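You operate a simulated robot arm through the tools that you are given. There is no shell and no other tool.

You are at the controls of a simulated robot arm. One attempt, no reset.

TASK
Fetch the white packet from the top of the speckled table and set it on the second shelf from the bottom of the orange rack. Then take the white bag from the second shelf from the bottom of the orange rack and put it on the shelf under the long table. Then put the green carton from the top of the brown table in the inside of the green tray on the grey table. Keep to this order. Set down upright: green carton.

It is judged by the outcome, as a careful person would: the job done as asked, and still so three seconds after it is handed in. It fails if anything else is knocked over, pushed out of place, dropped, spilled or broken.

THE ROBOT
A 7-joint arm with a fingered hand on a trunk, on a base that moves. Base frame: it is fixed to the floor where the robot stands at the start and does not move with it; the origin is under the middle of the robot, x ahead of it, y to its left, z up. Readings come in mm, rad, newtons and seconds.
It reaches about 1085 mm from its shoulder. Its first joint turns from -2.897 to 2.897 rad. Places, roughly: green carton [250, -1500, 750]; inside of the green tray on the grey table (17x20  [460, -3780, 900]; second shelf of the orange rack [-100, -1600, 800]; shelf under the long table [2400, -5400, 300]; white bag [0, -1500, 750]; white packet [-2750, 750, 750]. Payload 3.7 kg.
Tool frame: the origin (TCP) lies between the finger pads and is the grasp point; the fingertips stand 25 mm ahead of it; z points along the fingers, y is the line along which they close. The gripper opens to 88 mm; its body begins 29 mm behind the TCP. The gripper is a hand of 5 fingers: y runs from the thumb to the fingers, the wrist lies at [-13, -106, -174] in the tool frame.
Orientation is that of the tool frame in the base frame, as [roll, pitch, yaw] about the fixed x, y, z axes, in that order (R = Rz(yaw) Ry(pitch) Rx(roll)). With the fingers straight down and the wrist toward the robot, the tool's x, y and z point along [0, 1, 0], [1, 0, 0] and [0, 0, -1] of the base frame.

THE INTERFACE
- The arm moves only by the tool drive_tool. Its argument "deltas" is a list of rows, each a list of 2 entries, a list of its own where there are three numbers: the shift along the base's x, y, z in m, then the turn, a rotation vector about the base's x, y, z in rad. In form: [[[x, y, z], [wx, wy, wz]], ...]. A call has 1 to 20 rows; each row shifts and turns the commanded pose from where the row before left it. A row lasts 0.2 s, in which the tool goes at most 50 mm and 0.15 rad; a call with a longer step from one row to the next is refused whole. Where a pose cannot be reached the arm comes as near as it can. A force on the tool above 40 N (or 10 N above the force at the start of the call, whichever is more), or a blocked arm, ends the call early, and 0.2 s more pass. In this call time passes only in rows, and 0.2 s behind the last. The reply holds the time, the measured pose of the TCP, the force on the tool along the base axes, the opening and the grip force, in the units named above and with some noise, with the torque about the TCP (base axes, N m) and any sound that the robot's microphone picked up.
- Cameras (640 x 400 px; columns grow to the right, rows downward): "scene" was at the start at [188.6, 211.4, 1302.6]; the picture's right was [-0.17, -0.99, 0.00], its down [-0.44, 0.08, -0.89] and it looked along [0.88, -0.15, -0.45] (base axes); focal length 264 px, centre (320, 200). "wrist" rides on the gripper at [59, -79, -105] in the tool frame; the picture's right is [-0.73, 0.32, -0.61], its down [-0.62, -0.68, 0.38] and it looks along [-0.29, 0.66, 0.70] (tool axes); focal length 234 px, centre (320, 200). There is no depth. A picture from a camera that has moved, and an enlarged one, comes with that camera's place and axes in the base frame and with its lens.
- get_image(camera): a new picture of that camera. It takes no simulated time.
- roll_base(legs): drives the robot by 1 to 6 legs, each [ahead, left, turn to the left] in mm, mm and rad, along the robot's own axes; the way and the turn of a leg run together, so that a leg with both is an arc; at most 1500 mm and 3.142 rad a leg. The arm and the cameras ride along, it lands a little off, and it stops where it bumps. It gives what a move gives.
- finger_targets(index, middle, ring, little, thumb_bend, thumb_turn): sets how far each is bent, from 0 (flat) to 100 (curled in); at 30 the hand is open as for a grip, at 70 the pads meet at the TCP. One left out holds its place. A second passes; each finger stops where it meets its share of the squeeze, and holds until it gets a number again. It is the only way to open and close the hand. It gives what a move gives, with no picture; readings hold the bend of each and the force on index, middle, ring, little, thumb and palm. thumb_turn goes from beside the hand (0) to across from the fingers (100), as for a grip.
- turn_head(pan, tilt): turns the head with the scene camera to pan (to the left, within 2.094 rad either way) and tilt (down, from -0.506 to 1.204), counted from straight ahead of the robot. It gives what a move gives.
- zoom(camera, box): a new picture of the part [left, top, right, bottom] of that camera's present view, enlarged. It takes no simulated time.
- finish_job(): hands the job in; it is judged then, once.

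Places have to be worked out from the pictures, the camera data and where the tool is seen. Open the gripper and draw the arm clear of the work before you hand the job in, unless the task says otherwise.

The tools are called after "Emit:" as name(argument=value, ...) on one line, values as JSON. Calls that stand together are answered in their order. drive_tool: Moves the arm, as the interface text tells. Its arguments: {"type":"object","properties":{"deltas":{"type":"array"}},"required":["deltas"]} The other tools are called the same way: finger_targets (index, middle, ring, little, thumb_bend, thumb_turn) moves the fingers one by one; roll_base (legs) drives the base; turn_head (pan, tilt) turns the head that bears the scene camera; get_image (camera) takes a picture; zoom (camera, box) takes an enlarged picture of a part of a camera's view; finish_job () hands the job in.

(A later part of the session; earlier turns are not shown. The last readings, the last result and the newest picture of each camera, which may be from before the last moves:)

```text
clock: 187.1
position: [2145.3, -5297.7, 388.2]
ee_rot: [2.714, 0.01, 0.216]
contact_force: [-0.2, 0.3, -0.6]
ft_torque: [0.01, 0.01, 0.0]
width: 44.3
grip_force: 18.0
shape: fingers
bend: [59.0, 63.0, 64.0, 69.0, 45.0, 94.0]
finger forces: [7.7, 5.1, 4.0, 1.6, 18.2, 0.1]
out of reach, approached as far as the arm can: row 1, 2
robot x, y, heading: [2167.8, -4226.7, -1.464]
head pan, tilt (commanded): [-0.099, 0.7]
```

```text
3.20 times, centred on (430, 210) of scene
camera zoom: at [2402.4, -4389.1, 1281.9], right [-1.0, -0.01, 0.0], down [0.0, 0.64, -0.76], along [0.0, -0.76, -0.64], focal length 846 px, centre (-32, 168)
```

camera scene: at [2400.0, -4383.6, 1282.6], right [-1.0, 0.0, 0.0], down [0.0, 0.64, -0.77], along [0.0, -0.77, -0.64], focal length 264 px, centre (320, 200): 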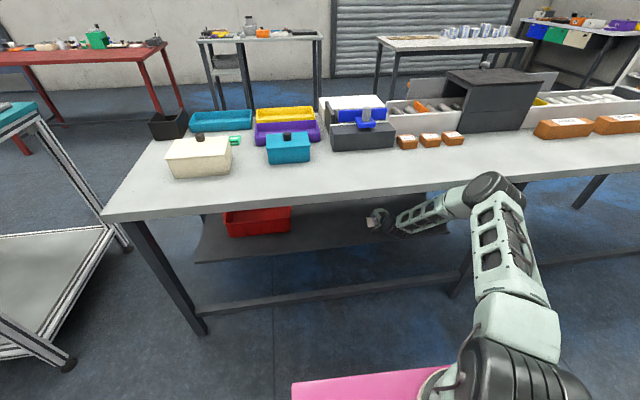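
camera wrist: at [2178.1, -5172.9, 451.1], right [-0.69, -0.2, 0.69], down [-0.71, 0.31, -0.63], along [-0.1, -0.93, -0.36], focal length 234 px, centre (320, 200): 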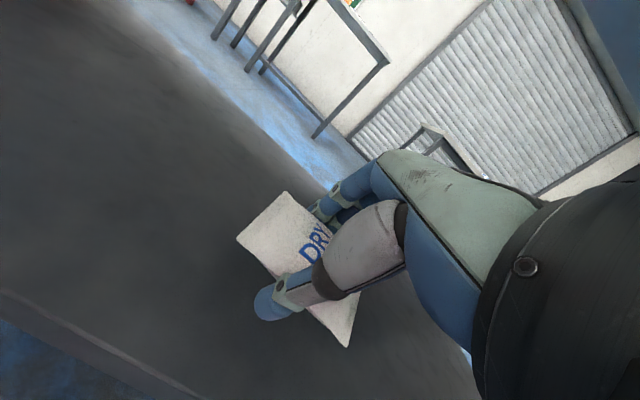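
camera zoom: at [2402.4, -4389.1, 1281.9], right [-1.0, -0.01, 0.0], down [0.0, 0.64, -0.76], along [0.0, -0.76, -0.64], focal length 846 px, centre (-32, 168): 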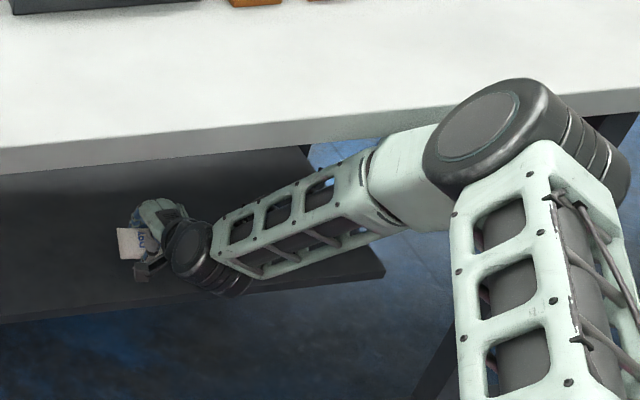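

The elbow/forearm is up against the table edge from this stance (it also nudged the base), so I'll retract, shift the base ~300 mm east and reach diagonally so the elbow stays away from the table.

Emit:
drive_tool(deltas=[[[0, 0.03, 0.005], [0, 0, 0]], [[0, 0.04, 0.005], [0, 0, 0]], [[0, 0.045, 0.005], [0, 0, 0]], [[0, 0.045, 0.005], [0, 0, 0]], [[0, 0.045, 0.005], [0, 0, 0]], [[0, 0.03, 0.005], [0, 0, 0]]])

Emit:
get_image(camera="scene")

```text
clock: 188.5
position: [2142.9, -5062.7, 417.8]
ee_rot: [2.712, 0.013, 0.217]
contact_force: [-0.7, -0.8, 0.2]
ft_torque: [-0.01, -0.03, 0.01]
width: 44.4
grip_force: 17.9
shape: fingers
bend: [59.0, 63.0, 64.0, 69.0, 45.0, 94.0]
finger forces: [7.8, 5.0, 3.7, 1.5, 18.0, 0.0]
robot x, y, heading: [2166.3, -4233.5, -1.466]
head pan, tilt (commanded): [-0.099, 0.7]
```

```text
taken
camera scene: at [2402.5, -4389.0, 1281.9], right [-1.0, -0.01, 0.0], down [0.0, 0.64, -0.76], along [0.0, -0.76, -0.64], focal length 264 px, centre (320, 200)
```

scene: 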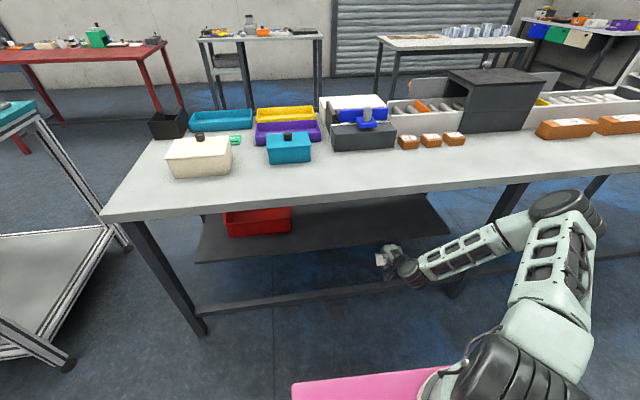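

Retracted cleanly. Now shift the base east and straighten the heading.

Emit:
roll_base(legs=[[0, 300, 0], [0, 0, 0.04]])

Emit:
drive_tool(deltas=[[[-0.045, -0.007, 0], [0, 0, 0]], [[-0.045, -0.007, 0], [0, 0, 0]], [[-0.045, -0.007, 0], [0, 0, 0]], [[-0.045, -0.007, 0], [0, 0, 0]], [[-0.045, -0.007, 0], [0, 0, 0]], [[-0.045, -0.007, 0], [0, 0, 0]]])

Emit:
get_image(camera="scene")

Emit:
get_image(camera="wrist")

```text
clock: 190.9
position: [2471.9, -5032.8, 418.2]
ee_rot: [2.713, 0.01, 0.258]
contact_force: [0.5, -0.5, -1.0]
ft_torque: [-0.03, 0.0, 0.0]
width: 44.5
grip_force: 17.8
shape: fingers
bend: [59.0, 63.0, 64.0, 69.0, 45.0, 94.0]
finger forces: [7.8, 5.1, 3.8, 1.4, 17.9, 0.0]
robot x, y, heading: [2468.0, -4198.1, -1.429]
head pan, tilt (commanded): [-0.099, 0.7]
```

```text
clock: 192.3
position: [2204.5, -5077.9, 419.5]
ee_rot: [2.711, 0.012, 0.259]
contact_force: [0.0, -0.6, -0.3]
ft_torque: [-0.01, 0.01, 0.0]
width: 44.0
grip_force: 18.5
shape: fingers
bend: [59.0, 63.0, 64.0, 69.0, 45.0, 94.0]
finger forces: [7.7, 5.1, 3.7, 1.5, 17.9, 0.0]
robot x, y, heading: [2465.8, -4196.2, -1.425]
head pan, tilt (commanded): [-0.099, 0.7]
```

```text
taken
camera scene: at [2705.1, -4348.4, 1281.9], right [-1.0, -0.05, 0.0], down [-0.03, 0.64, -0.76], along [0.04, -0.76, -0.64], focal length 264 px, centre (320, 200)
```

scene: 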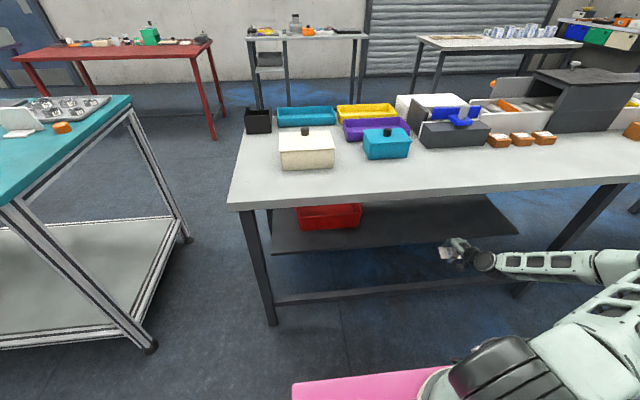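

```text
taken
camera wrist: at [2232.6, -4951.7, 482.2], right [-0.68, -0.22, 0.69], down [-0.73, 0.28, -0.62], along [-0.06, -0.93, -0.36], focal length 234 px, centre (320, 200)
```

wrist: 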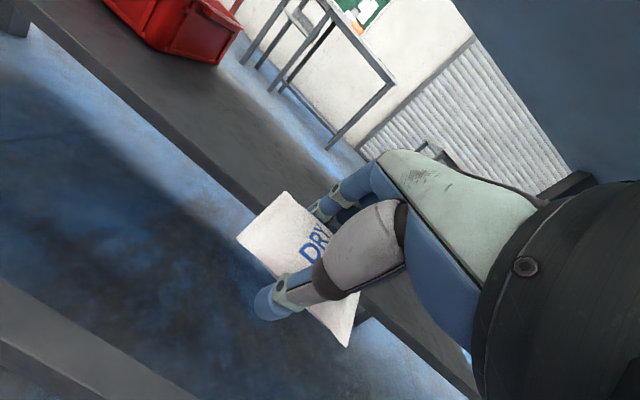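

The elbow now sits well away from the table (and the table leg is unchanged at (2964,-4923), so it wasn't displaced). I'll move the base ahead 70 mm and then extend over the shelf.

Emit:
roll_base(legs=[[70, 0, 0]])

Emit:
drive_tool(deltas=[[[-0.003, -0.038, -0.002], [0, 0, 0]], [[-0.003, -0.038, -0.002], [0, 0, 0]], [[-0.003, -0.038, -0.008], [0, 0, 0]], [[-0.003, -0.038, -0.01], [0, 0, 0]]])

Emit:
get_image(camera="scene")

Emit:
get_image(camera="wrist")

```text
clock: 193.3
position: [2215.6, -5147.6, 419.1]
ee_rot: [2.714, 0.012, 0.258]
contact_force: [0.5, 0.6, 0.0]
ft_torque: [0.02, 0.02, -0.01]
width: 43.9
grip_force: 18.4
shape: fingers
bend: [59.0, 63.0, 64.0, 69.0, 45.0, 94.0]
finger forces: [7.7, 5.1, 3.8, 1.4, 18.0, 0.1]
robot x, y, heading: [2475.6, -4264.3, -1.426]
head pan, tilt (commanded): [-0.099, 0.7]
```

```text
clock: 194.3
position: [2205.4, -5296.4, 404.3]
ee_rot: [2.717, 0.011, 0.257]
contact_force: [-0.8, 1.2, -0.9]
ft_torque: [-0.05, 0.01, -0.02]
width: 43.9
grip_force: 17.8
shape: fingers
bend: [59.0, 63.0, 64.0, 69.0, 45.0, 94.0]
finger forces: [7.9, 5.0, 3.9, 1.5, 17.9, 0.0]
out of reach, approached as far as the arm can: row 4
robot x, y, heading: [2476.8, -4271.7, -1.427]
head pan, tilt (commanded): [-0.099, 0.7]
```

```text
taken
camera scene: at [2715.0, -4417.8, 1281.9], right [-1.0, -0.05, 0.0], down [-0.03, 0.64, -0.76], along [0.04, -0.76, -0.64], focal length 264 px, centre (320, 200)
```

scene: 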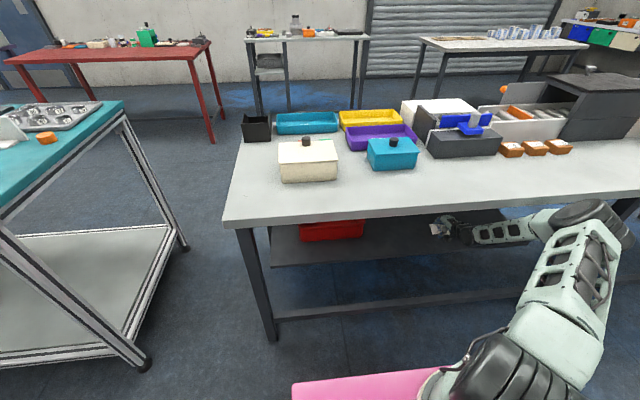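

```text
taken
camera wrist: at [2234.2, -5170.3, 466.9], right [-0.68, -0.22, 0.69], down [-0.73, 0.29, -0.62], along [-0.06, -0.93, -0.36], focal length 234 px, centre (320, 200)
```

wrist: 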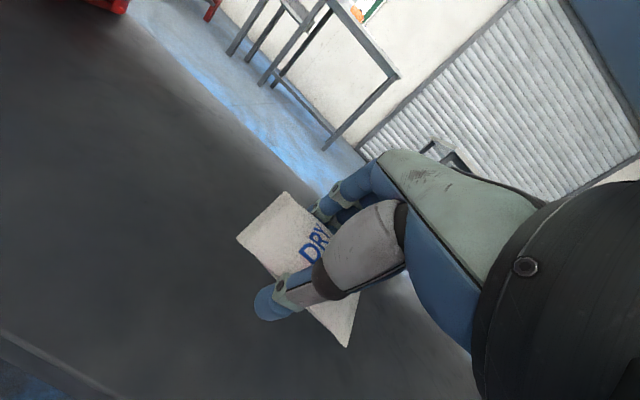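

Out of reach again at z=404, so I need the base closer. I'll retract the hand 45 mm, bring the base forward 65 mm, and then lower.

Emit:
drive_tool(deltas=[[[0, 0.025, 0], [0, 0, 0]], [[0, 0.025, 0], [0, 0, 0]]])

Emit:
roll_base(legs=[[65, 0, 0]])

Emit:
get_image(camera="scene")

Emit:
get_image(camera="wrist")

```text
clock: 194.9
position: [2209.0, -5249.3, 404.2]
ee_rot: [2.711, 0.011, 0.26]
contact_force: [-0.1, -0.1, -0.7]
ft_torque: [0.01, -0.04, 0.01]
width: 44.1
grip_force: 17.4
shape: fingers
bend: [59.0, 63.0, 64.0, 69.0, 45.0, 94.0]
finger forces: [7.9, 5.0, 3.8, 1.5, 17.9, 0.0]
robot x, y, heading: [2476.3, -4268.4, -1.423]
head pan, tilt (commanded): [-0.099, 0.7]
```

```text
clock: 195.9
position: [2216.6, -5311.5, 403.1]
ee_rot: [2.714, 0.012, 0.255]
contact_force: [-0.6, -0.8, 0.0]
ft_torque: [0.01, 0.02, 0.01]
width: 44.2
grip_force: 17.6
shape: fingers
bend: [59.0, 63.0, 64.0, 69.0, 45.0, 94.0]
finger forces: [7.8, 4.9, 3.8, 1.4, 18.0, 0.0]
robot x, y, heading: [2484.4, -4332.6, -1.427]
head pan, tilt (commanded): [-0.099, 0.7]
```

```text
taken
camera scene: at [2724.3, -4480.7, 1281.9], right [-1.0, -0.05, 0.0], down [-0.03, 0.64, -0.76], along [0.04, -0.76, -0.64], focal length 264 px, centre (320, 200)
```

scene: 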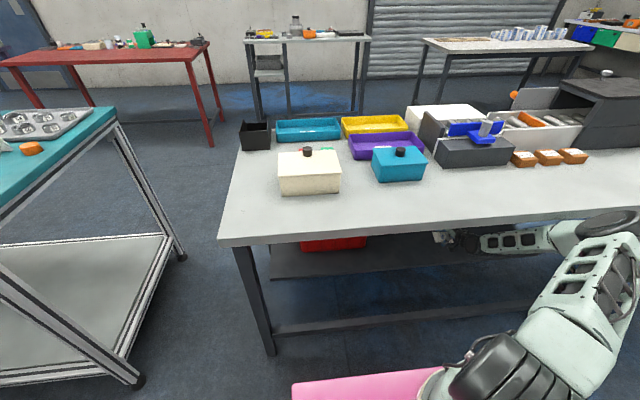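

```text
taken
camera wrist: at [2244.0, -5184.9, 466.7], right [-0.68, -0.22, 0.69], down [-0.73, 0.28, -0.63], along [-0.06, -0.93, -0.36], focal length 234 px, centre (320, 200)
```

wrist: 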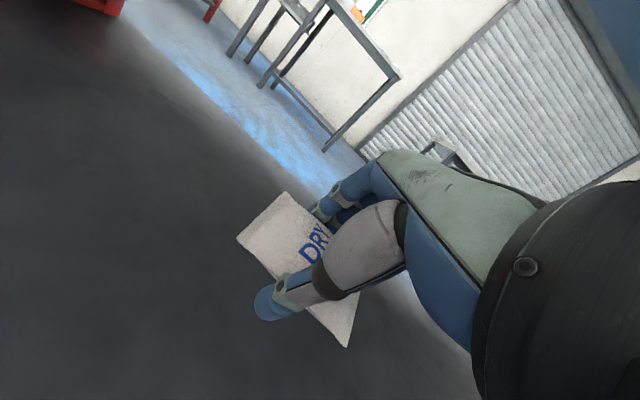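

No obstruction this time; the TCP is ~90 mm inside the shelf's front edge. Lowering gently to contact.

Emit:
drive_tool(deltas=[[[0, 0.002, -0.012], [0, 0, 0]], [[0, 0.002, -0.012], [0, 0, 0]], [[0, 0.001, -0.01], [0, 0, 0]], [[0, 0, -0.006], [0, 0, 0]]])

Emit:
get_image(camera="wrist")

Emit:
get_image(camera="scene")

```text
clock: 196.9
position: [2216.4, -5305.7, 387.8]
ee_rot: [2.715, 0.011, 0.256]
contact_force: [-0.4, -0.3, -1.1]
ft_torque: [-0.01, -0.04, 0.02]
width: 43.9
grip_force: 17.8
shape: fingers
bend: [59.0, 63.0, 64.0, 69.0, 45.0, 94.0]
finger forces: [7.8, 5.0, 3.8, 1.4, 17.7, 0.0]
out of reach, approached as far as the arm can: row 2, 3, 4
robot x, y, heading: [2485.0, -4326.6, -1.422]
head pan, tilt (commanded): [-0.099, 0.7]
```

```text
taken
camera wrist: at [2244.8, -5180.2, 450.4], right [-0.68, -0.22, 0.69], down [-0.73, 0.29, -0.62], along [-0.06, -0.93, -0.36], focal length 234 px, centre (320, 200)
```

wrist: 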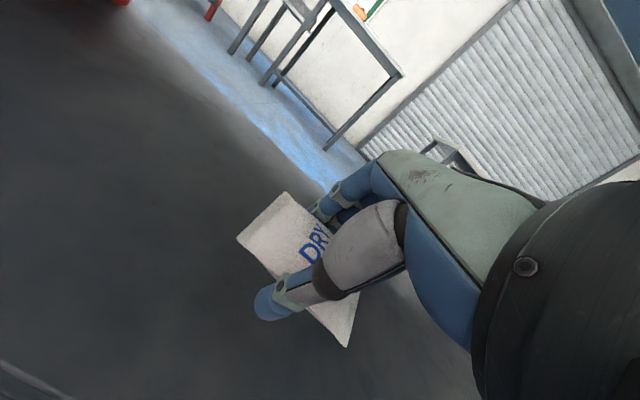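

```text
taken
camera scene: at [2724.3, -4480.7, 1281.9], right [-1.0, -0.05, 0.0], down [-0.03, 0.64, -0.76], along [0.04, -0.76, -0.64], focal length 264 px, centre (320, 200)
```

scene: 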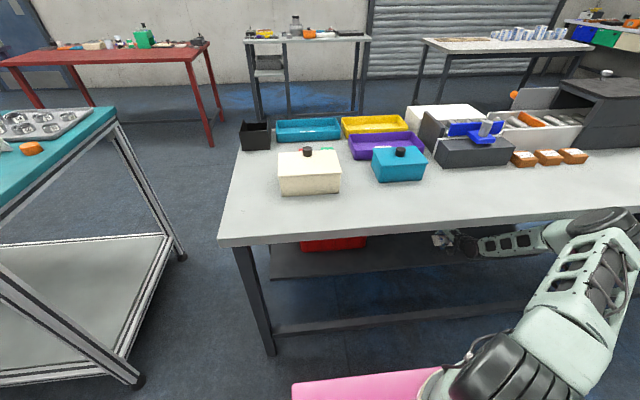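

The arm can't go lower in this stance (about 30 mm above contact). I'll zoom to judge how the forearm sits relative to the table edge.

Emit:
zoom(camera="scene", box=[400, 180, 640, 330])

```text
2.67 times, centred on (520, 255) of scene
camera zoom: at [2724.3, -4480.7, 1281.9], right [-1.0, -0.05, 0.0], down [-0.03, 0.64, -0.76], along [0.04, -0.76, -0.64], focal length 705 px, centre (-213, 53)
```

zoom: 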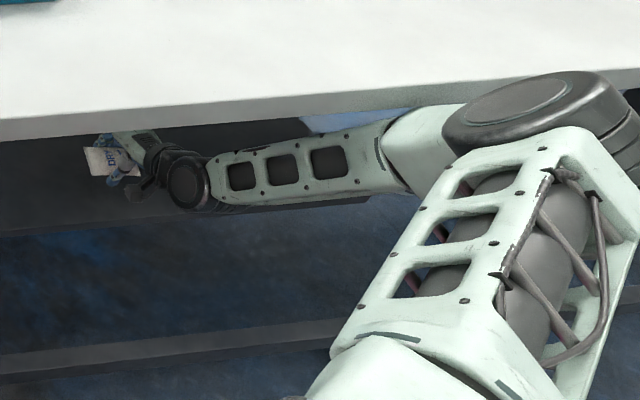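

The shoulder is at its pitch limit, so less hand tilt and a slightly shallower placement (~53 mm inside the shelf edge) will allow full lowering. I'll adjust to ~17° tilt while retracting 30 mm, then lower.

Emit:
drive_tool(deltas=[[[0, 0.015, 0.01], [0.06, 0.016, 0]], [[0, 0.015, 0.002], [0.062, 0.016, 0]], [[0, 0, -0.012], [0, 0, 0]], [[0, 0, -0.012], [0, 0, 0]]])

Emit:
get_image(camera="wrist")

```text
clock: 197.9
position: [2216.2, -5275.1, 374.9]
ee_rot: [2.84, 0.009, 0.261]
contact_force: [-0.6, -0.5, 0.5]
ft_torque: [0.03, -0.02, -0.01]
width: 44.1
grip_force: 17.7
shape: fingers
bend: [59.0, 63.0, 64.0, 69.0, 45.0, 94.0]
finger forces: [7.7, 5.0, 3.7, 1.3, 17.9, 0.0]
robot x, y, heading: [2481.5, -4333.5, -1.424]
head pan, tilt (commanded): [-0.099, 0.7]
```

```text
taken
camera wrist: at [2247.2, -5157.2, 451.3], right [-0.66, -0.31, 0.68], down [-0.75, 0.36, -0.56], along [-0.07, -0.88, -0.47], focal length 234 px, centre (320, 200)
```

wrist: 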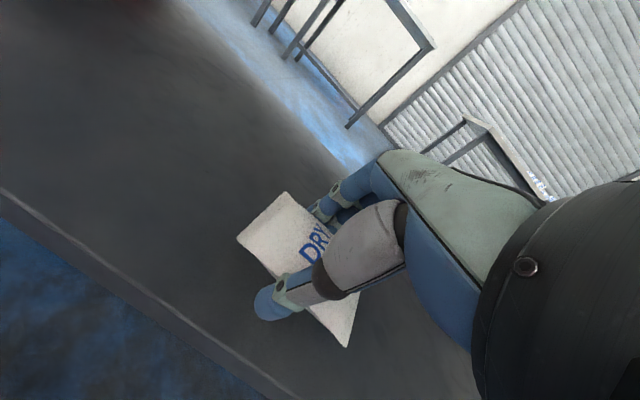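

Now I can go lower; the thumb and bag are inside the shelf edge. Lowering to contact in small steps.

Emit:
drive_tool(deltas=[[[0, 0, -0.01], [0, 0, 0]], [[0, 0, -0.006], [0, 0, 0]], [[0, 0, -0.005], [0, 0, 0]], [[0, 0, -0.004], [0, 0, 0]]])

Emit:
get_image(camera="wrist")

```text
clock: 198.9
position: [2217.3, -5275.3, 363.7]
ee_rot: [2.839, 0.011, 0.259]
contact_force: [0.4, -0.4, -0.2]
ft_torque: [-0.01, -0.01, 0.01]
width: 44.3
grip_force: 17.4
shape: fingers
bend: [59.0, 63.0, 64.0, 69.0, 45.0, 94.0]
finger forces: [7.8, 5.0, 3.7, 1.3, 17.8, 0.0]
out of reach, approached as far as the arm can: row 2, 3, 4
robot x, y, heading: [2481.9, -4331.2, -1.425]
head pan, tilt (commanded): [-0.099, 0.7]
```

```text
taken
camera wrist: at [2247.8, -5157.1, 440.1], right [-0.66, -0.31, 0.68], down [-0.75, 0.36, -0.56], along [-0.07, -0.88, -0.47], focal length 234 px, centre (320, 200)
```

wrist: 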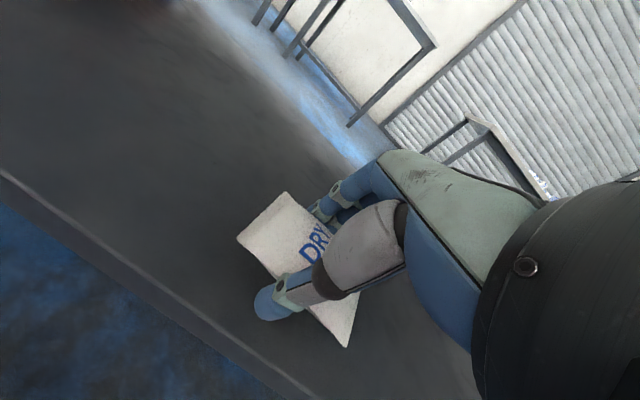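

A few mm short; moving the hand 60 mm east brings it closer to the shoulder without nearing the table edge, so I'll do that and then lower.

Emit:
drive_tool(deltas=[[[0.02, 0.002, 0.006], [0, 0, 0]], [[0.03, 0.002, 0], [0, 0, 0]], [[0.025, 0.002, 0], [0, 0, 0]], [[0, 0, -0.008], [0, 0, 0]], [[0, 0, -0.006], [0, 0, 0]], [[0, 0, -0.005], [0, 0, 0]]])

Emit:
get_image(camera="wrist")

```text
clock: 200.3
position: [2280.4, -5263.0, 357.2]
ee_rot: [2.839, 0.008, 0.24]
contact_force: [-0.5, -0.2, 18.0]
ft_torque: [0.67, 0.09, 0.02]
width: 44.0
grip_force: 27.5
shape: fingers
bend: [59.0, 63.0, 64.0, 69.0, 46.0, 93.0]
finger forces: [8.2, 5.1, 3.8, 1.3, 36.5, 0.0]
out of reach, approached as far as the arm can: row 6
robot x, y, heading: [2486.6, -4329.0, -1.428]
head pan, tilt (commanded): [-0.099, 0.7]
```

```text
taken
camera wrist: at [2312.3, -5144.7, 434.2], right [-0.67, -0.3, 0.68], down [-0.74, 0.37, -0.56], along [-0.09, -0.88, -0.47], focal length 234 px, centre (320, 200)
```

wrist: 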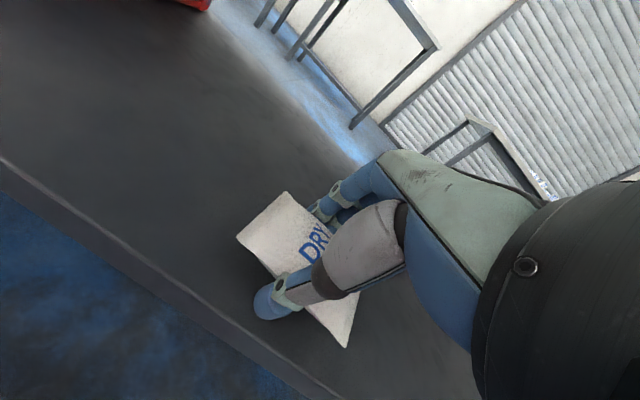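

Contact confirmed (18 N at z=357), bag fully over the shelf. I'll ease up slightly and release in two stages.

Emit:
drive_tool(deltas=[[[0, 0, 0.002], [0, 0, 0]]])

Emit:
finger_targets(index=45, middle=45, ring=45, little=45, thumb_bend=36)

Emit:
get_image(camera="wrist")

```text
clock: 200.7
position: [2282.7, -5262.7, 358.4]
ee_rot: [2.841, 0.01, 0.243]
contact_force: [-0.6, 0.2, -1.1]
ft_torque: [-0.02, 0.0, -0.02]
width: 44.1
grip_force: 18.4
shape: fingers
bend: [59.0, 63.0, 64.0, 69.0, 45.0, 94.0]
finger forces: [8.0, 5.3, 4.3, 1.4, 18.8, 0.1]
robot x, y, heading: [2488.2, -4333.3, -1.426]
head pan, tilt (commanded): [-0.099, 0.7]
```

```text
clock: 201.7
position: [2282.9, -5262.8, 357.7]
ee_rot: [2.839, 0.008, 0.244]
contact_force: [0.5, -0.2, -0.1]
ft_torque: [0.05, -0.02, -0.02]
width: 62.0
grip_force: 0.4
shape: fingers
bend: [45.0, 45.0, 45.0, 45.0, 36.0, 97.0]
finger forces: [0.1, 0.0, 0.0, 0.1, 0.4, 0.0]
robot x, y, heading: [2485.2, -4333.0, -1.427]
head pan, tilt (commanded): [-0.099, 0.7]
```

```text
taken
camera wrist: at [2314.0, -5145.4, 434.7], right [-0.67, -0.3, 0.68], down [-0.74, 0.37, -0.56], along [-0.08, -0.88, -0.47], focal length 234 px, centre (320, 200)
```

wrist: 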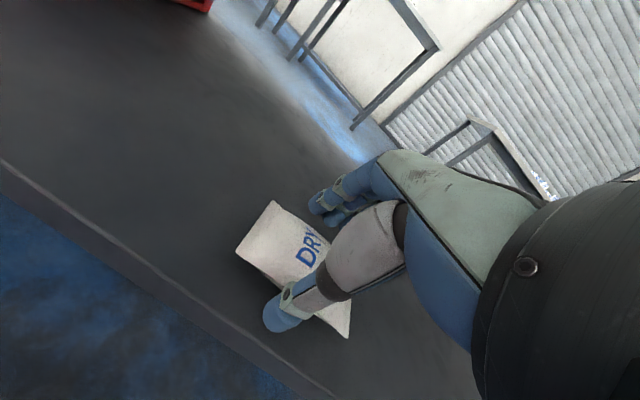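

The bag is lying on the shelf. Opening fully, then raising and backing out.

Emit:
finger_targets(index=30, middle=30, ring=30, little=30, thumb_bend=28)

Emit:
drive_tool(deltas=[[[0, 0.004, 0.015], [0, 0, 0]], [[0, 0.005, 0.02], [0, 0, 0]], [[0, 0.01, 0.02], [0, 0, 0]], [[0, 0.03, 0.005], [0, 0, 0]]])

Emit:
get_image(camera="wrist")

```text
clock: 202.7
position: [2281.8, -5263.0, 357.2]
ee_rot: [2.841, 0.009, 0.244]
contact_force: [-0.1, 1.1, 0.7]
ft_torque: [0.02, 0.0, -0.03]
width: 85.9
grip_force: 0.4
shape: fingers
bend: [30.0, 30.0, 30.0, 30.0, 29.0, 97.0]
finger forces: [0.0, 0.0, 0.1, 0.0, 0.3, 0.1]
robot x, y, heading: [2482.6, -4330.8, -1.427]
head pan, tilt (commanded): [-0.099, 0.7]
```

```text
clock: 203.7
position: [2294.0, -5222.0, 420.5]
ee_rot: [2.837, 0.014, 0.262]
contact_force: [0.4, -0.2, -1.1]
ft_torque: [0.02, 0.03, -0.04]
width: 86.2
grip_force: 0.2
shape: fingers
bend: [30.0, 30.0, 30.0, 30.0, 28.0, 98.0]
finger forces: [0.1, 0.0, 0.1, 0.0, 0.0, 0.0]
robot x, y, heading: [2485.3, -4331.1, -1.421]
head pan, tilt (commanded): [-0.099, 0.7]
```

```text
taken
camera wrist: at [2324.2, -5104.1, 496.5], right [-0.66, -0.31, 0.69], down [-0.75, 0.35, -0.56], along [-0.07, -0.88, -0.46], focal length 234 px, centre (320, 200)
```

wrist: 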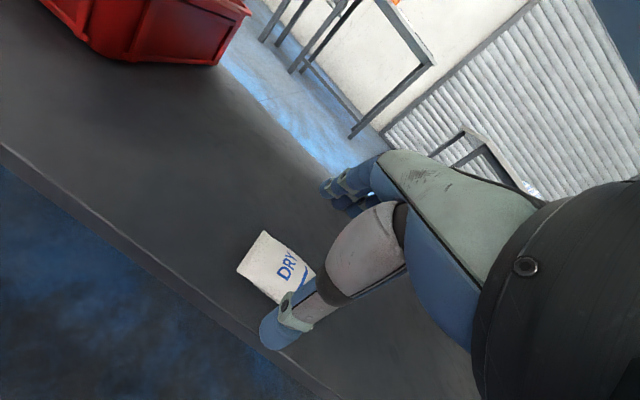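

Bag stays on the shelf. I'll withdraw from under the table.

Emit:
drive_tool(deltas=[[[0, 0.045, 0.003], [0, 0, 0]], [[0, 0.045, 0.003], [0, 0, 0]], [[0, 0.045, 0.003], [0, 0, 0]], [[0, 0.04, 0.003], [0, 0, 0]]])

Emit:
get_image(camera="wrist")

Emit:
get_image(camera="scene")

```text
clock: 204.7
position: [2293.4, -5045.2, 434.5]
ee_rot: [2.839, 0.01, 0.261]
contact_force: [0.0, -0.5, -0.7]
ft_torque: [-0.01, 0.01, 0.0]
width: 86.2
grip_force: 0.0
shape: fingers
bend: [30.0, 30.0, 30.0, 30.0, 28.0, 98.0]
finger forces: [0.1, 0.0, 0.0, 0.0, 0.1, 0.0]
robot x, y, heading: [2485.5, -4331.8, -1.424]
head pan, tilt (commanded): [-0.099, 0.7]
```

```text
taken
camera wrist: at [2324.1, -4927.4, 510.5], right [-0.66, -0.31, 0.68], down [-0.75, 0.36, -0.56], along [-0.07, -0.88, -0.47], focal length 234 px, centre (320, 200)
```

wrist: 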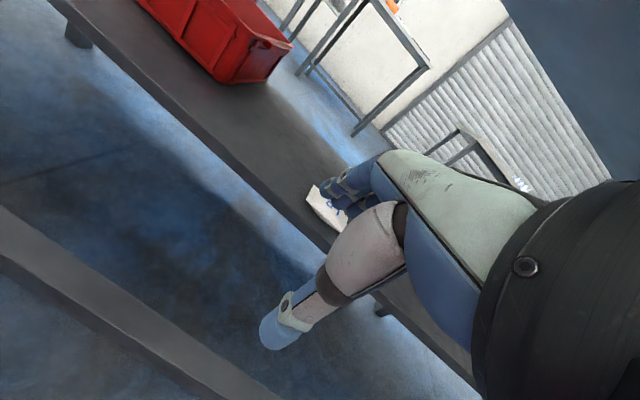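

```text
taken
camera scene: at [2724.4, -4480.6, 1281.9], right [-1.0, -0.05, 0.0], down [-0.03, 0.64, -0.76], along [0.04, -0.76, -0.64], focal length 264 px, centre (320, 200)
```

scene: 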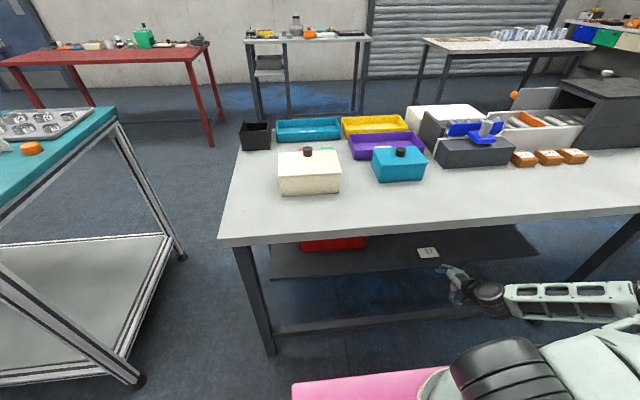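

The bag is visible on the shelf. I'll zoom to confirm its placement, then back up and raise the arm.

Emit:
zoom(camera="scene", box=[360, 210, 520, 310])

Emit:
roll_base(legs=[[-140, 0, 0]])

Emit:
drive_tool(deltas=[[[0, 0.02, 0.04], [0, 0, 0]], [[0, 0, 0.05], [0, 0, 0]], [[0, 0, 0.05], [0, 0, 0]], [[0, 0, 0.05], [0, 0, 0]], [[0, 0, 0.05], [0, 0, 0]], [[0, 0, 0.05], [0, 0, 0]], [[0, 0, 0.05], [0, 0, 0]], [[0, 0, 0.05], [0, 0, 0]], [[0, 0, 0.05], [0, 0, 0]], [[0, 0, 0.05], [0, 0, 0]], [[0, 0, 0.05], [0, 0, 0]], [[0, 0, 0.05], [0, 0, 0]], [[0, 0, 0.05], [0, 0, 0]]])

Emit:
get_image(camera="scene")

```text
4.00 times, centred on (440, 260) of scene
camera zoom: at [2724.4, -4480.6, 1281.9], right [-1.0, -0.05, 0.0], down [-0.03, 0.64, -0.76], along [0.04, -0.76, -0.64], focal length 1058 px, centre (-160, -40)
```

zoom: 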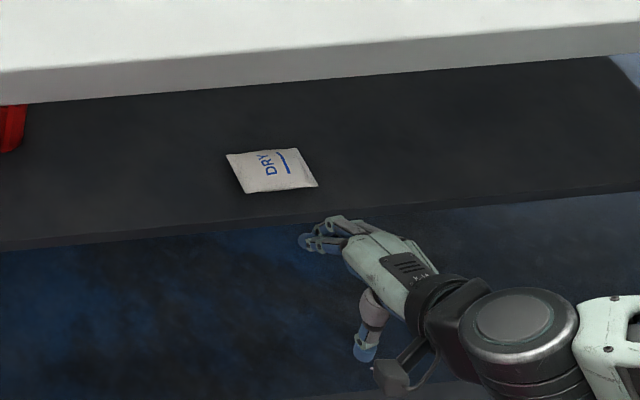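

```text
clock: 206.0
position: [2271.9, -4904.8, 435.2]
ee_rot: [2.84, 0.01, 0.258]
contact_force: [0.1, -0.1, 0.9]
ft_torque: [-0.01, -0.01, 0.03]
width: 86.2
grip_force: 0.0
shape: fingers
bend: [30.0, 30.0, 30.0, 30.0, 28.0, 98.0]
finger forces: [0.1, 0.0, 0.1, 0.0, 0.0, 0.0]
robot x, y, heading: [2464.2, -4191.8, -1.423]
head pan, tilt (commanded): [-0.099, 0.7]
```

```text
clock: 208.8
position: [2273.9, -4888.4, 1073.9]
ee_rot: [2.842, 0.009, 0.258]
contact_force: [-0.1, -0.2, 0.2]
ft_torque: [-0.02, -0.03, 0.03]
width: 86.1
grip_force: 0.2
shape: fingers
bend: [30.0, 30.0, 30.0, 30.0, 28.0, 98.0]
finger forces: [0.0, 0.0, 0.0, 0.1, 0.0, 0.1]
robot x, y, heading: [2465.4, -4188.2, -1.425]
head pan, tilt (commanded): [-0.099, 0.7]
```

```text
taken
camera scene: at [2703.6, -4340.5, 1281.9], right [-1.0, -0.04, 0.0], down [-0.03, 0.64, -0.76], along [0.03, -0.76, -0.64], focal length 264 px, centre (320, 200)
```

scene: 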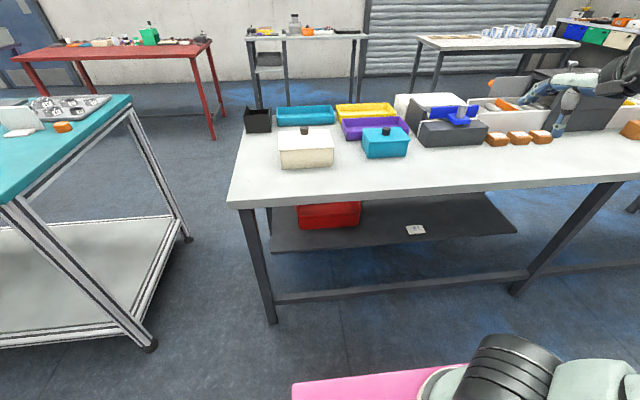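

The bag is set on the shelf. Now tuck the arm and drive west along the corridor, looking at the green tray on the grey table on the way.

Emit:
drive_tool(deltas=[[[0.0346, 0.0252, 0], [0, 0, 0]], [[0.0346, 0.0252, 0], [0, 0, 0]], [[0.0346, 0.0252, 0], [0, 0, 0]], [[0.0346, 0.0252, 0], [0, 0, 0]], [[0.0346, 0.0252, 0], [0, 0, 0]]])

Emit:
roll_base(legs=[[0, 0, -1.627], [1500, 0, 0], [350, 0, 0]])

Emit:
turn_head(pan=-1.4, tilt=0.6)

Emit:
get_image(camera="scene")

```text
clock: 210.0
position: [2445.6, -4760.9, 1074.7]
ee_rot: [2.838, 0.012, 0.258]
contact_force: [-1.0, -0.7, 1.0]
ft_torque: [0.02, 0.01, 0.01]
width: 86.2
grip_force: 0.0
shape: fingers
bend: [30.0, 30.0, 30.0, 30.0, 28.0, 98.0]
finger forces: [0.0, 0.1, 0.0, 0.0, 0.0, 0.0]
robot x, y, heading: [2465.1, -4192.9, -1.429]
head pan, tilt (commanded): [-0.099, 0.7]
```

```text
clock: 223.4
position: [23.8, -4283.1, 1075.2]
ee_rot: [2.838, 0.01, -1.374]
contact_force: [0.0, -0.8, 0.1]
ft_torque: [0.02, 0.01, 0.03]
width: 86.2
grip_force: 0.1
shape: fingers
bend: [30.0, 30.0, 30.0, 30.0, 28.0, 98.0]
finger forces: [0.1, 0.1, 0.0, 0.1, 0.1, 0.0]
robot x, y, heading: [593.7, -4339.2, -3.061]
head pan, tilt (commanded): [-0.099, 0.7]
```

```text
clock: 224.9
position: [23.6, -4283.9, 1075.8]
ee_rot: [2.839, 0.011, -1.373]
contact_force: [0.3, 0.0, -0.2]
ft_torque: [-0.02, -0.02, 0.0]
width: 86.1
grip_force: 0.0
shape: fingers
bend: [30.0, 30.0, 30.0, 30.0, 28.0, 98.0]
finger forces: [0.1, 0.0, 0.1, 0.0, 0.1, 0.0]
robot x, y, heading: [591.0, -4337.8, -3.056]
head pan, tilt (commanded): [-1.4, 0.6]
```

```text
taken
camera scene: at [487.0, -4483.7, 1290.5], right [0.97, 0.25, 0.0], down [0.14, -0.55, -0.83], along [-0.21, 0.8, -0.56], focal length 264 px, centre (320, 200)
```

scene: 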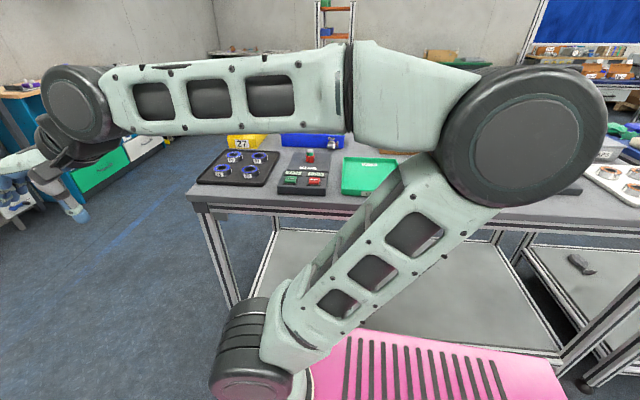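

I see the green tray at roughly (455,-3700). Continuing west and then north back toward the brown table for the carton.

Emit:
roll_base(legs=[[1290, 0, 0], [0, 0, -1.505], [1500, 0, 0]])

Emit:
turn_head(pan=0.0, tilt=0.4)

Emit:
get_image(camera="scene")

```text
clock: 242.2
position: [-985.6, -2421.2, 1073.5]
ee_rot: [2.84, 0.009, -2.843]
contact_force: [-0.3, -0.7, 0.6]
ft_torque: [0.02, 0.0, 0.03]
width: 86.1
grip_force: 0.1
shape: fingers
bend: [30.0, 30.0, 30.0, 30.0, 28.0, 98.0]
finger forces: [0.0, 0.1, 0.0, 0.0, 0.0, 0.0]
robot x, y, heading: [-983.5, -2993.0, 1.751]
head pan, tilt (commanded): [-1.4, 0.6]
```

```text
clock: 243.7
position: [-986.7, -2420.3, 1074.6]
ee_rot: [2.84, 0.01, -2.842]
contact_force: [0.8, -0.4, 0.3]
ft_torque: [0.01, -0.02, 0.01]
width: 85.9
grip_force: 0.1
shape: fingers
bend: [30.0, 30.0, 30.0, 30.0, 28.0, 98.0]
finger forces: [0.0, 0.0, 0.0, 0.0, 0.1, 0.0]
robot x, y, heading: [-980.2, -2988.5, 1.755]
head pan, tilt (commanded): [0.0, 0.4]
```

```text
taken
camera scene: at [-1240.4, -2841.1, 1308.7], right [0.98, 0.18, 0.0], down [0.07, -0.38, -0.92], along [-0.17, 0.91, -0.39], focal length 264 px, centre (320, 200)
```

scene: 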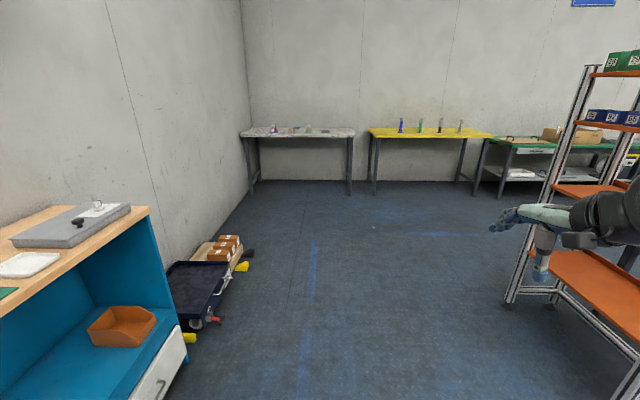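

The "toolbox" I bumped near earlier is a small cart on casters beside the brick tray. I'll zoom to check its condition.

Emit:
zoom(camera="scene", box=[140, 210, 300, 350])

```text
2.86 times, centred on (220, 280) of scene
camera zoom: at [-1240.4, -2841.1, 1308.7], right [0.98, 0.18, 0.0], down [0.07, -0.38, -0.92], along [-0.17, 0.91, -0.39], focal length 755 px, centre (606, -29)
```

zoom: 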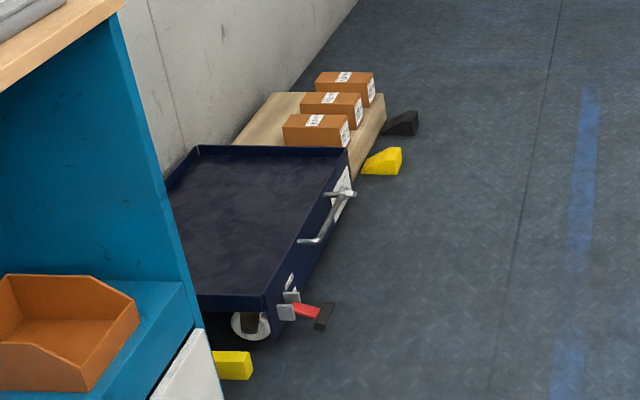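

The cart, chocks and tray look orderly. Continuing north, then turning to face south again for the brown table's north side.

Emit:
roll_base(legs=[[0, 0, -0.07], [1500, 0, 0], [900, 0, 0], [0, 0, 3.1]])

Emit:
roll_base(legs=[[0, 1450, 0]])

Emit:
turn_head(pan=0.0, tilt=0.5)

Emit:
get_image(camera="scene")

```text
clock: 263.5
position: [-1254.5, -1125.4, 1074.7]
ee_rot: [2.84, 0.009, 0.23]
contact_force: [-0.5, 0.6, -0.1]
ft_torque: [0.02, 0.03, 0.01]
width: 86.4
grip_force: 0.0
shape: fingers
bend: [30.0, 30.0, 30.0, 30.0, 28.0, 98.0]
finger forces: [0.0, 0.0, 0.0, 0.0, 0.1, 0.2]
robot x, y, heading: [-1219.8, -553.5, -1.457]
head pan, tilt (commanded): [0.0, 0.4]
```

```text
clock: 270.6
position: [152.6, -955.6, 1075.7]
ee_rot: [2.84, 0.012, 0.239]
contact_force: [0.1, -0.1, 0.6]
ft_torque: [-0.02, -0.02, -0.03]
width: 86.3
grip_force: 0.1
shape: fingers
bend: [30.0, 30.0, 30.0, 30.0, 28.0, 98.0]
finger forces: [0.1, 0.0, 0.1, 0.1, 0.0, 0.0]
robot x, y, heading: [180.2, -385.4, -1.45]
head pan, tilt (commanded): [0.0, 0.4]
```

```text
clock: 271.2
position: [153.3, -953.7, 1075.4]
ee_rot: [2.84, 0.01, 0.239]
contact_force: [0.3, -0.2, 0.4]
ft_torque: [0.0, 0.01, 0.01]
width: 85.9
grip_force: 0.0
shape: fingers
bend: [30.0, 30.0, 30.0, 30.0, 28.0, 98.0]
finger forces: [0.0, 0.1, 0.1, 0.0, 0.0, 0.0]
robot x, y, heading: [182.5, -387.6, -1.445]
head pan, tilt (commanded): [0.0, 0.499]
```

```text
taken
camera scene: at [427.7, -544.5, 1299.6], right [-0.99, -0.13, 0.0], down [-0.06, 0.47, -0.88], along [0.11, -0.87, -0.48], focal length 264 px, centre (320, 200)
```

scene: 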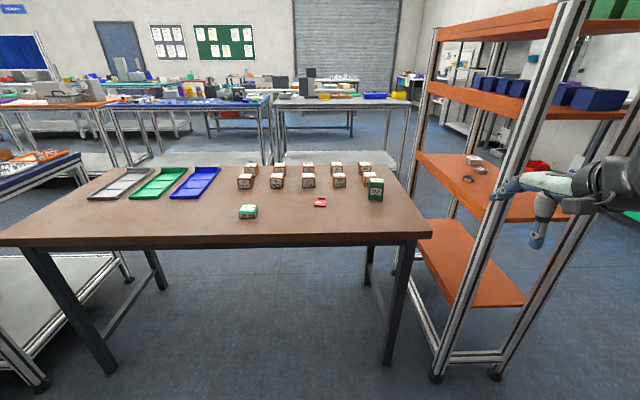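

Zooming onto the brown table to identify the green carton.

Emit:
zoom(camera="scene", box=[210, 140, 430, 260])

Emit:
get_image(camera="wrist")

```text
2.91 times, centred on (320, 200) of scene
camera zoom: at [427.7, -544.5, 1299.6], right [-0.99, -0.13, 0.0], down [-0.06, 0.47, -0.88], along [0.11, -0.87, -0.48], focal length 769 px, centre (320, 200)
```

zoom: 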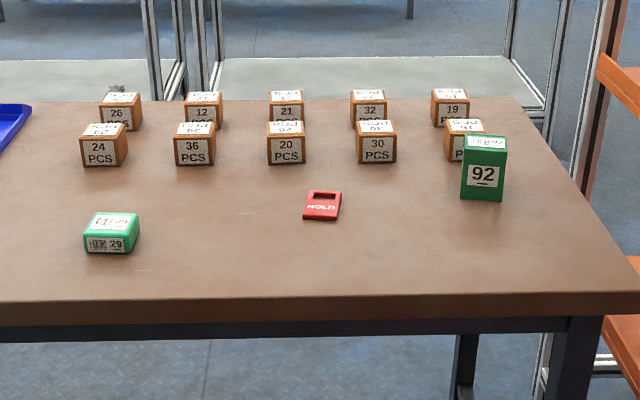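

```text
taken
camera wrist: at [185.1, -837.5, 1151.4], right [-0.67, -0.29, 0.68], down [-0.74, 0.37, -0.56], along [-0.09, -0.88, -0.47], focal length 234 px, centre (320, 200)
```

wrist: 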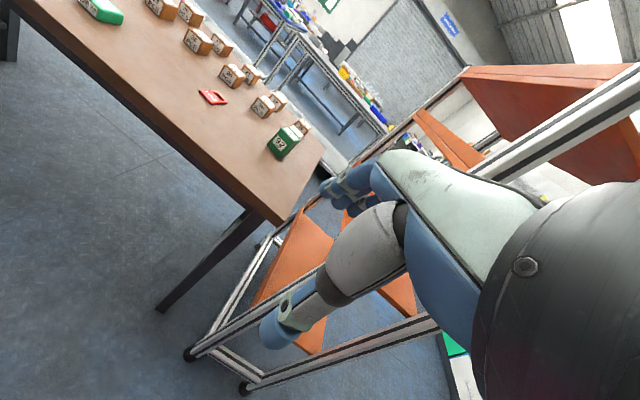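

The green carton is the upright box "92" (the rounded "29" is a packet). It's at about (324,-1517), ~57×43×80 mm. I'll move closer and zoom for its orientation.

Emit:
roll_base(legs=[[150, 60, 0]])

Emit:
turn_head(pan=-0.15, tilt=0.6)

Emit:
get_image(camera="scene")

Emit:
zoom(camera="wrist", box=[180, 40, 380, 200])

```text
clock: 272.7
position: [230.0, -1099.2, 1074.4]
ee_rot: [2.841, 0.009, 0.243]
contact_force: [-0.9, 0.9, 0.0]
ft_torque: [0.0, -0.03, -0.01]
width: 86.3
grip_force: 0.1
shape: fingers
bend: [30.0, 30.0, 30.0, 30.0, 28.0, 98.0]
finger forces: [0.0, 0.0, 0.2, 0.0, 0.0, 0.0]
robot x, y, heading: [262.5, -524.9, -1.444]
head pan, tilt (commanded): [0.0, 0.499]
```

```text
clock: 273.4
position: [231.7, -1097.4, 1075.0]
ee_rot: [2.838, 0.009, 0.243]
contact_force: [0.3, -0.3, 0.6]
ft_torque: [0.02, 0.01, -0.01]
width: 86.3
grip_force: 0.0
shape: fingers
bend: [30.0, 30.0, 30.0, 30.0, 28.0, 98.0]
finger forces: [0.0, 0.0, 0.1, 0.1, 0.0, 0.0]
robot x, y, heading: [263.5, -531.0, -1.439]
head pan, tilt (commanded): [-0.15, 0.6]
```

```text
taken
camera scene: at [492.1, -685.1, 1290.5], right [-1.0, 0.02, 0.0], down [0.01, 0.56, -0.83], along [-0.02, -0.83, -0.56], focal length 264 px, centre (320, 200)
```

scene: 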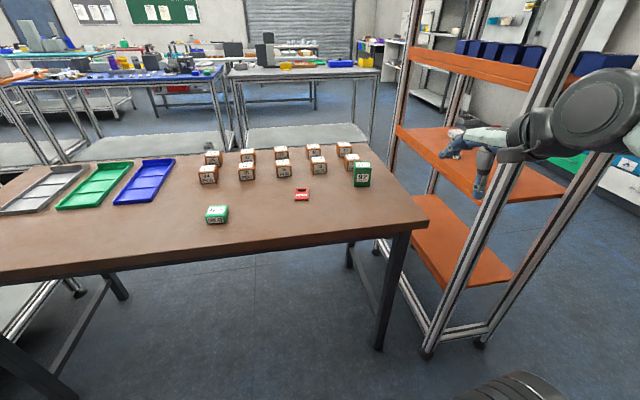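

```text
2.50 times, centred on (280, 120) of wrist
camera zoom: at [263.4, -980.3, 1151.4], right [-0.67, -0.3, 0.68], down [-0.74, 0.37, -0.56], along [-0.09, -0.88, -0.47], focal length 585 px, centre (420, 400)
```

zoom: 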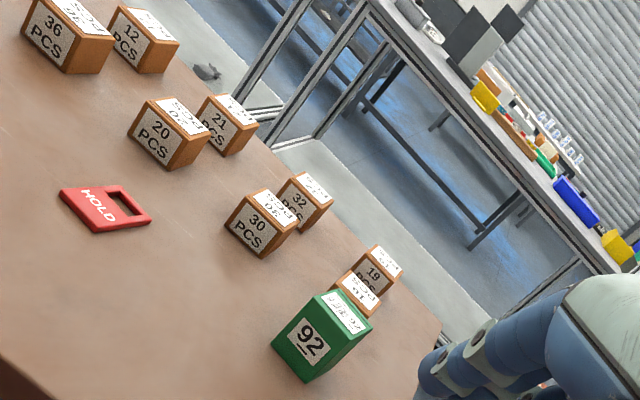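

Zooming tightly on the carton to get its edges.

Emit:
zoom(camera="scene", box=[300, 130, 412, 200])

```text
5.71 times, centred on (356, 165) of scene
camera zoom: at [492.1, -685.1, 1290.5], right [-1.0, 0.02, 0.0], down [0.01, 0.56, -0.83], along [-0.02, -0.83, -0.56], focal length 1511 px, centre (114, 400)
```

zoom: 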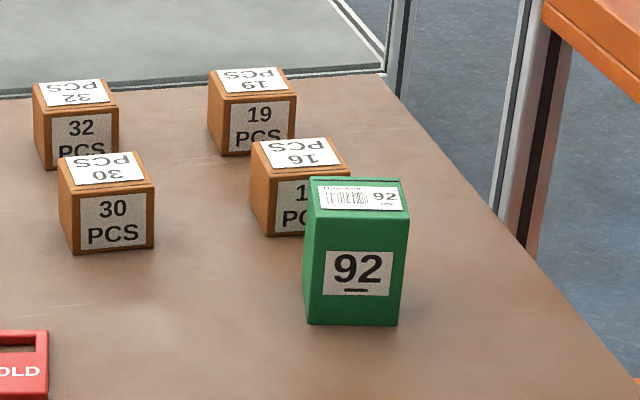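

The carton measures ~53×44×80 mm, centre (325,-1519), top z≈870, nearly axis-aligned, with ~77 mm free behind it. I'll bring the hand above it, vertical and aligned.

Emit:
drive_tool(deltas=[[[0.0094, -0.0421, 0], [0.097, 0.024, 0]], [[0.0094, -0.0421, 0], [0.097, 0.024, 0]], [[0.0094, -0.0421, 0], [0.097, 0.024, 0]], [[0.0094, -0.0421, -0.015], [0, 0, -0.0708]], [[0.0094, -0.0421, -0.015], [0, 0, -0.0708]], [[0.0094, -0.0421, -0.015], [0, 0, -0.0708]], [[0.0094, -0.0421, -0.015], [0, 0, -0.0708]], [[0.0094, -0.0421, -0.015], [0, 0, 0]], [[0.0094, -0.0421, -0.015], [0, 0, 0]], [[0.0094, -0.0421, -0.015], [0, 0, 0]]])

Emit:
get_image(camera="wrist")

Emit:
get_image(camera="scene")

```text
clock: 275.6
position: [321.1, -1519.6, 970.7]
ee_rot: [3.137, 0.009, -0.039]
contact_force: [0.0, 0.3, 0.4]
ft_torque: [-0.04, -0.03, 0.0]
width: 86.1
grip_force: 0.0
shape: fingers
bend: [30.0, 30.0, 30.0, 30.0, 28.0, 98.0]
finger forces: [0.0, 0.0, 0.1, 0.1, 0.1, 0.1]
robot x, y, heading: [259.8, -530.7, -1.441]
head pan, tilt (commanded): [-0.15, 0.6]
```

```text
taken
camera wrist: at [384.6, -1442.4, 1075.9], right [-0.73, -0.29, 0.62], down [-0.6, 0.7, -0.38], along [-0.32, -0.65, -0.69], focal length 234 px, centre (320, 200)
```

wrist: 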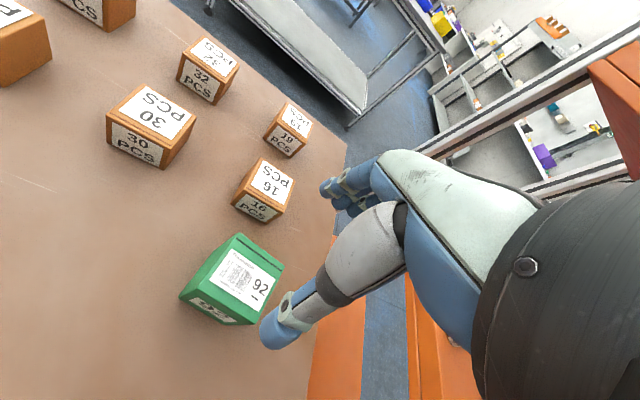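

```text
taken
camera scene: at [492.0, -684.7, 1290.6], right [-1.0, 0.02, 0.0], down [0.01, 0.56, -0.83], along [-0.02, -0.82, -0.56], focal length 264 px, centre (320, 200)
```

scene: 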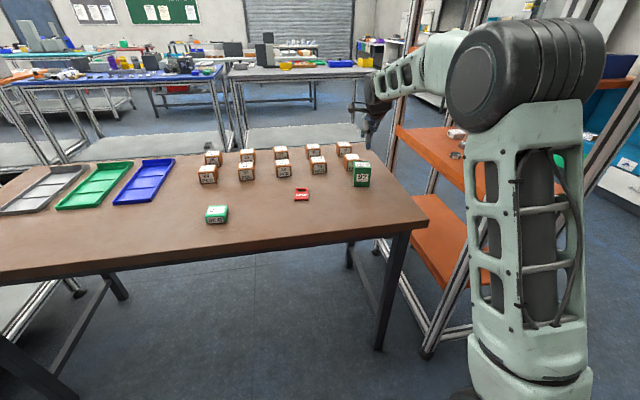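

The hand is centred above the carton. I'll descend to z≈900 and check alignment.

Emit:
drive_tool(deltas=[[[0.003, 0.001, -0.035], [0, 0, 0]], [[0, 0, -0.035], [0, 0, 0]]])

Emit:
get_image(camera="wrist")

Emit:
zoom(camera="scene", box=[300, 90, 430, 200])

```text
clock: 276.2
position: [325.6, -1517.8, 899.8]
ee_rot: [3.138, 0.011, -0.041]
contact_force: [-0.5, -0.6, -0.1]
ft_torque: [-0.01, -0.03, 0.01]
width: 86.3
grip_force: 0.0
shape: fingers
bend: [30.0, 30.0, 30.0, 30.0, 28.0, 98.0]
finger forces: [0.0, 0.0, 0.0, 0.1, 0.0, 0.1]
robot x, y, heading: [260.3, -526.0, -1.44]
head pan, tilt (commanded): [-0.15, 0.6]
```

```text
taken
camera wrist: at [389.1, -1440.6, 1004.5], right [-0.73, -0.29, 0.62], down [-0.6, 0.7, -0.38], along [-0.32, -0.65, -0.69], focal length 234 px, centre (320, 200)
```

wrist: 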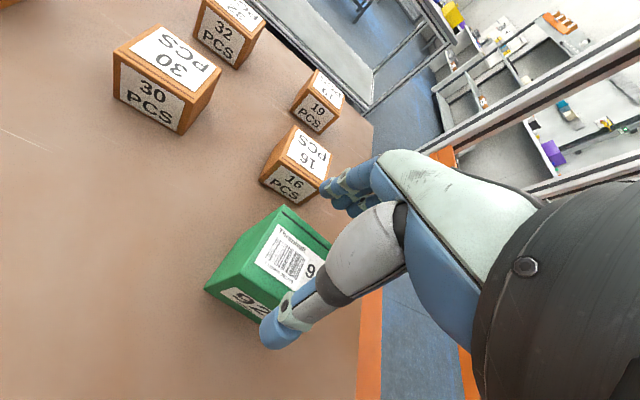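

```text
3.64 times, centred on (365, 145) of scene
camera zoom: at [492.1, -685.0, 1290.5], right [-1.0, 0.02, 0.0], down [0.01, 0.56, -0.83], along [-0.02, -0.82, -0.56], focal length 962 px, centre (156, 400)
```

zoom: 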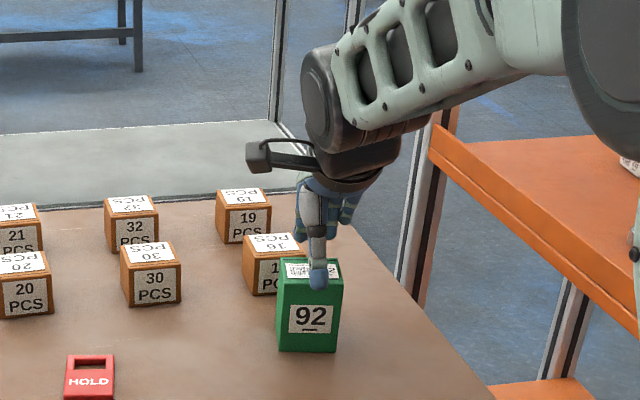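

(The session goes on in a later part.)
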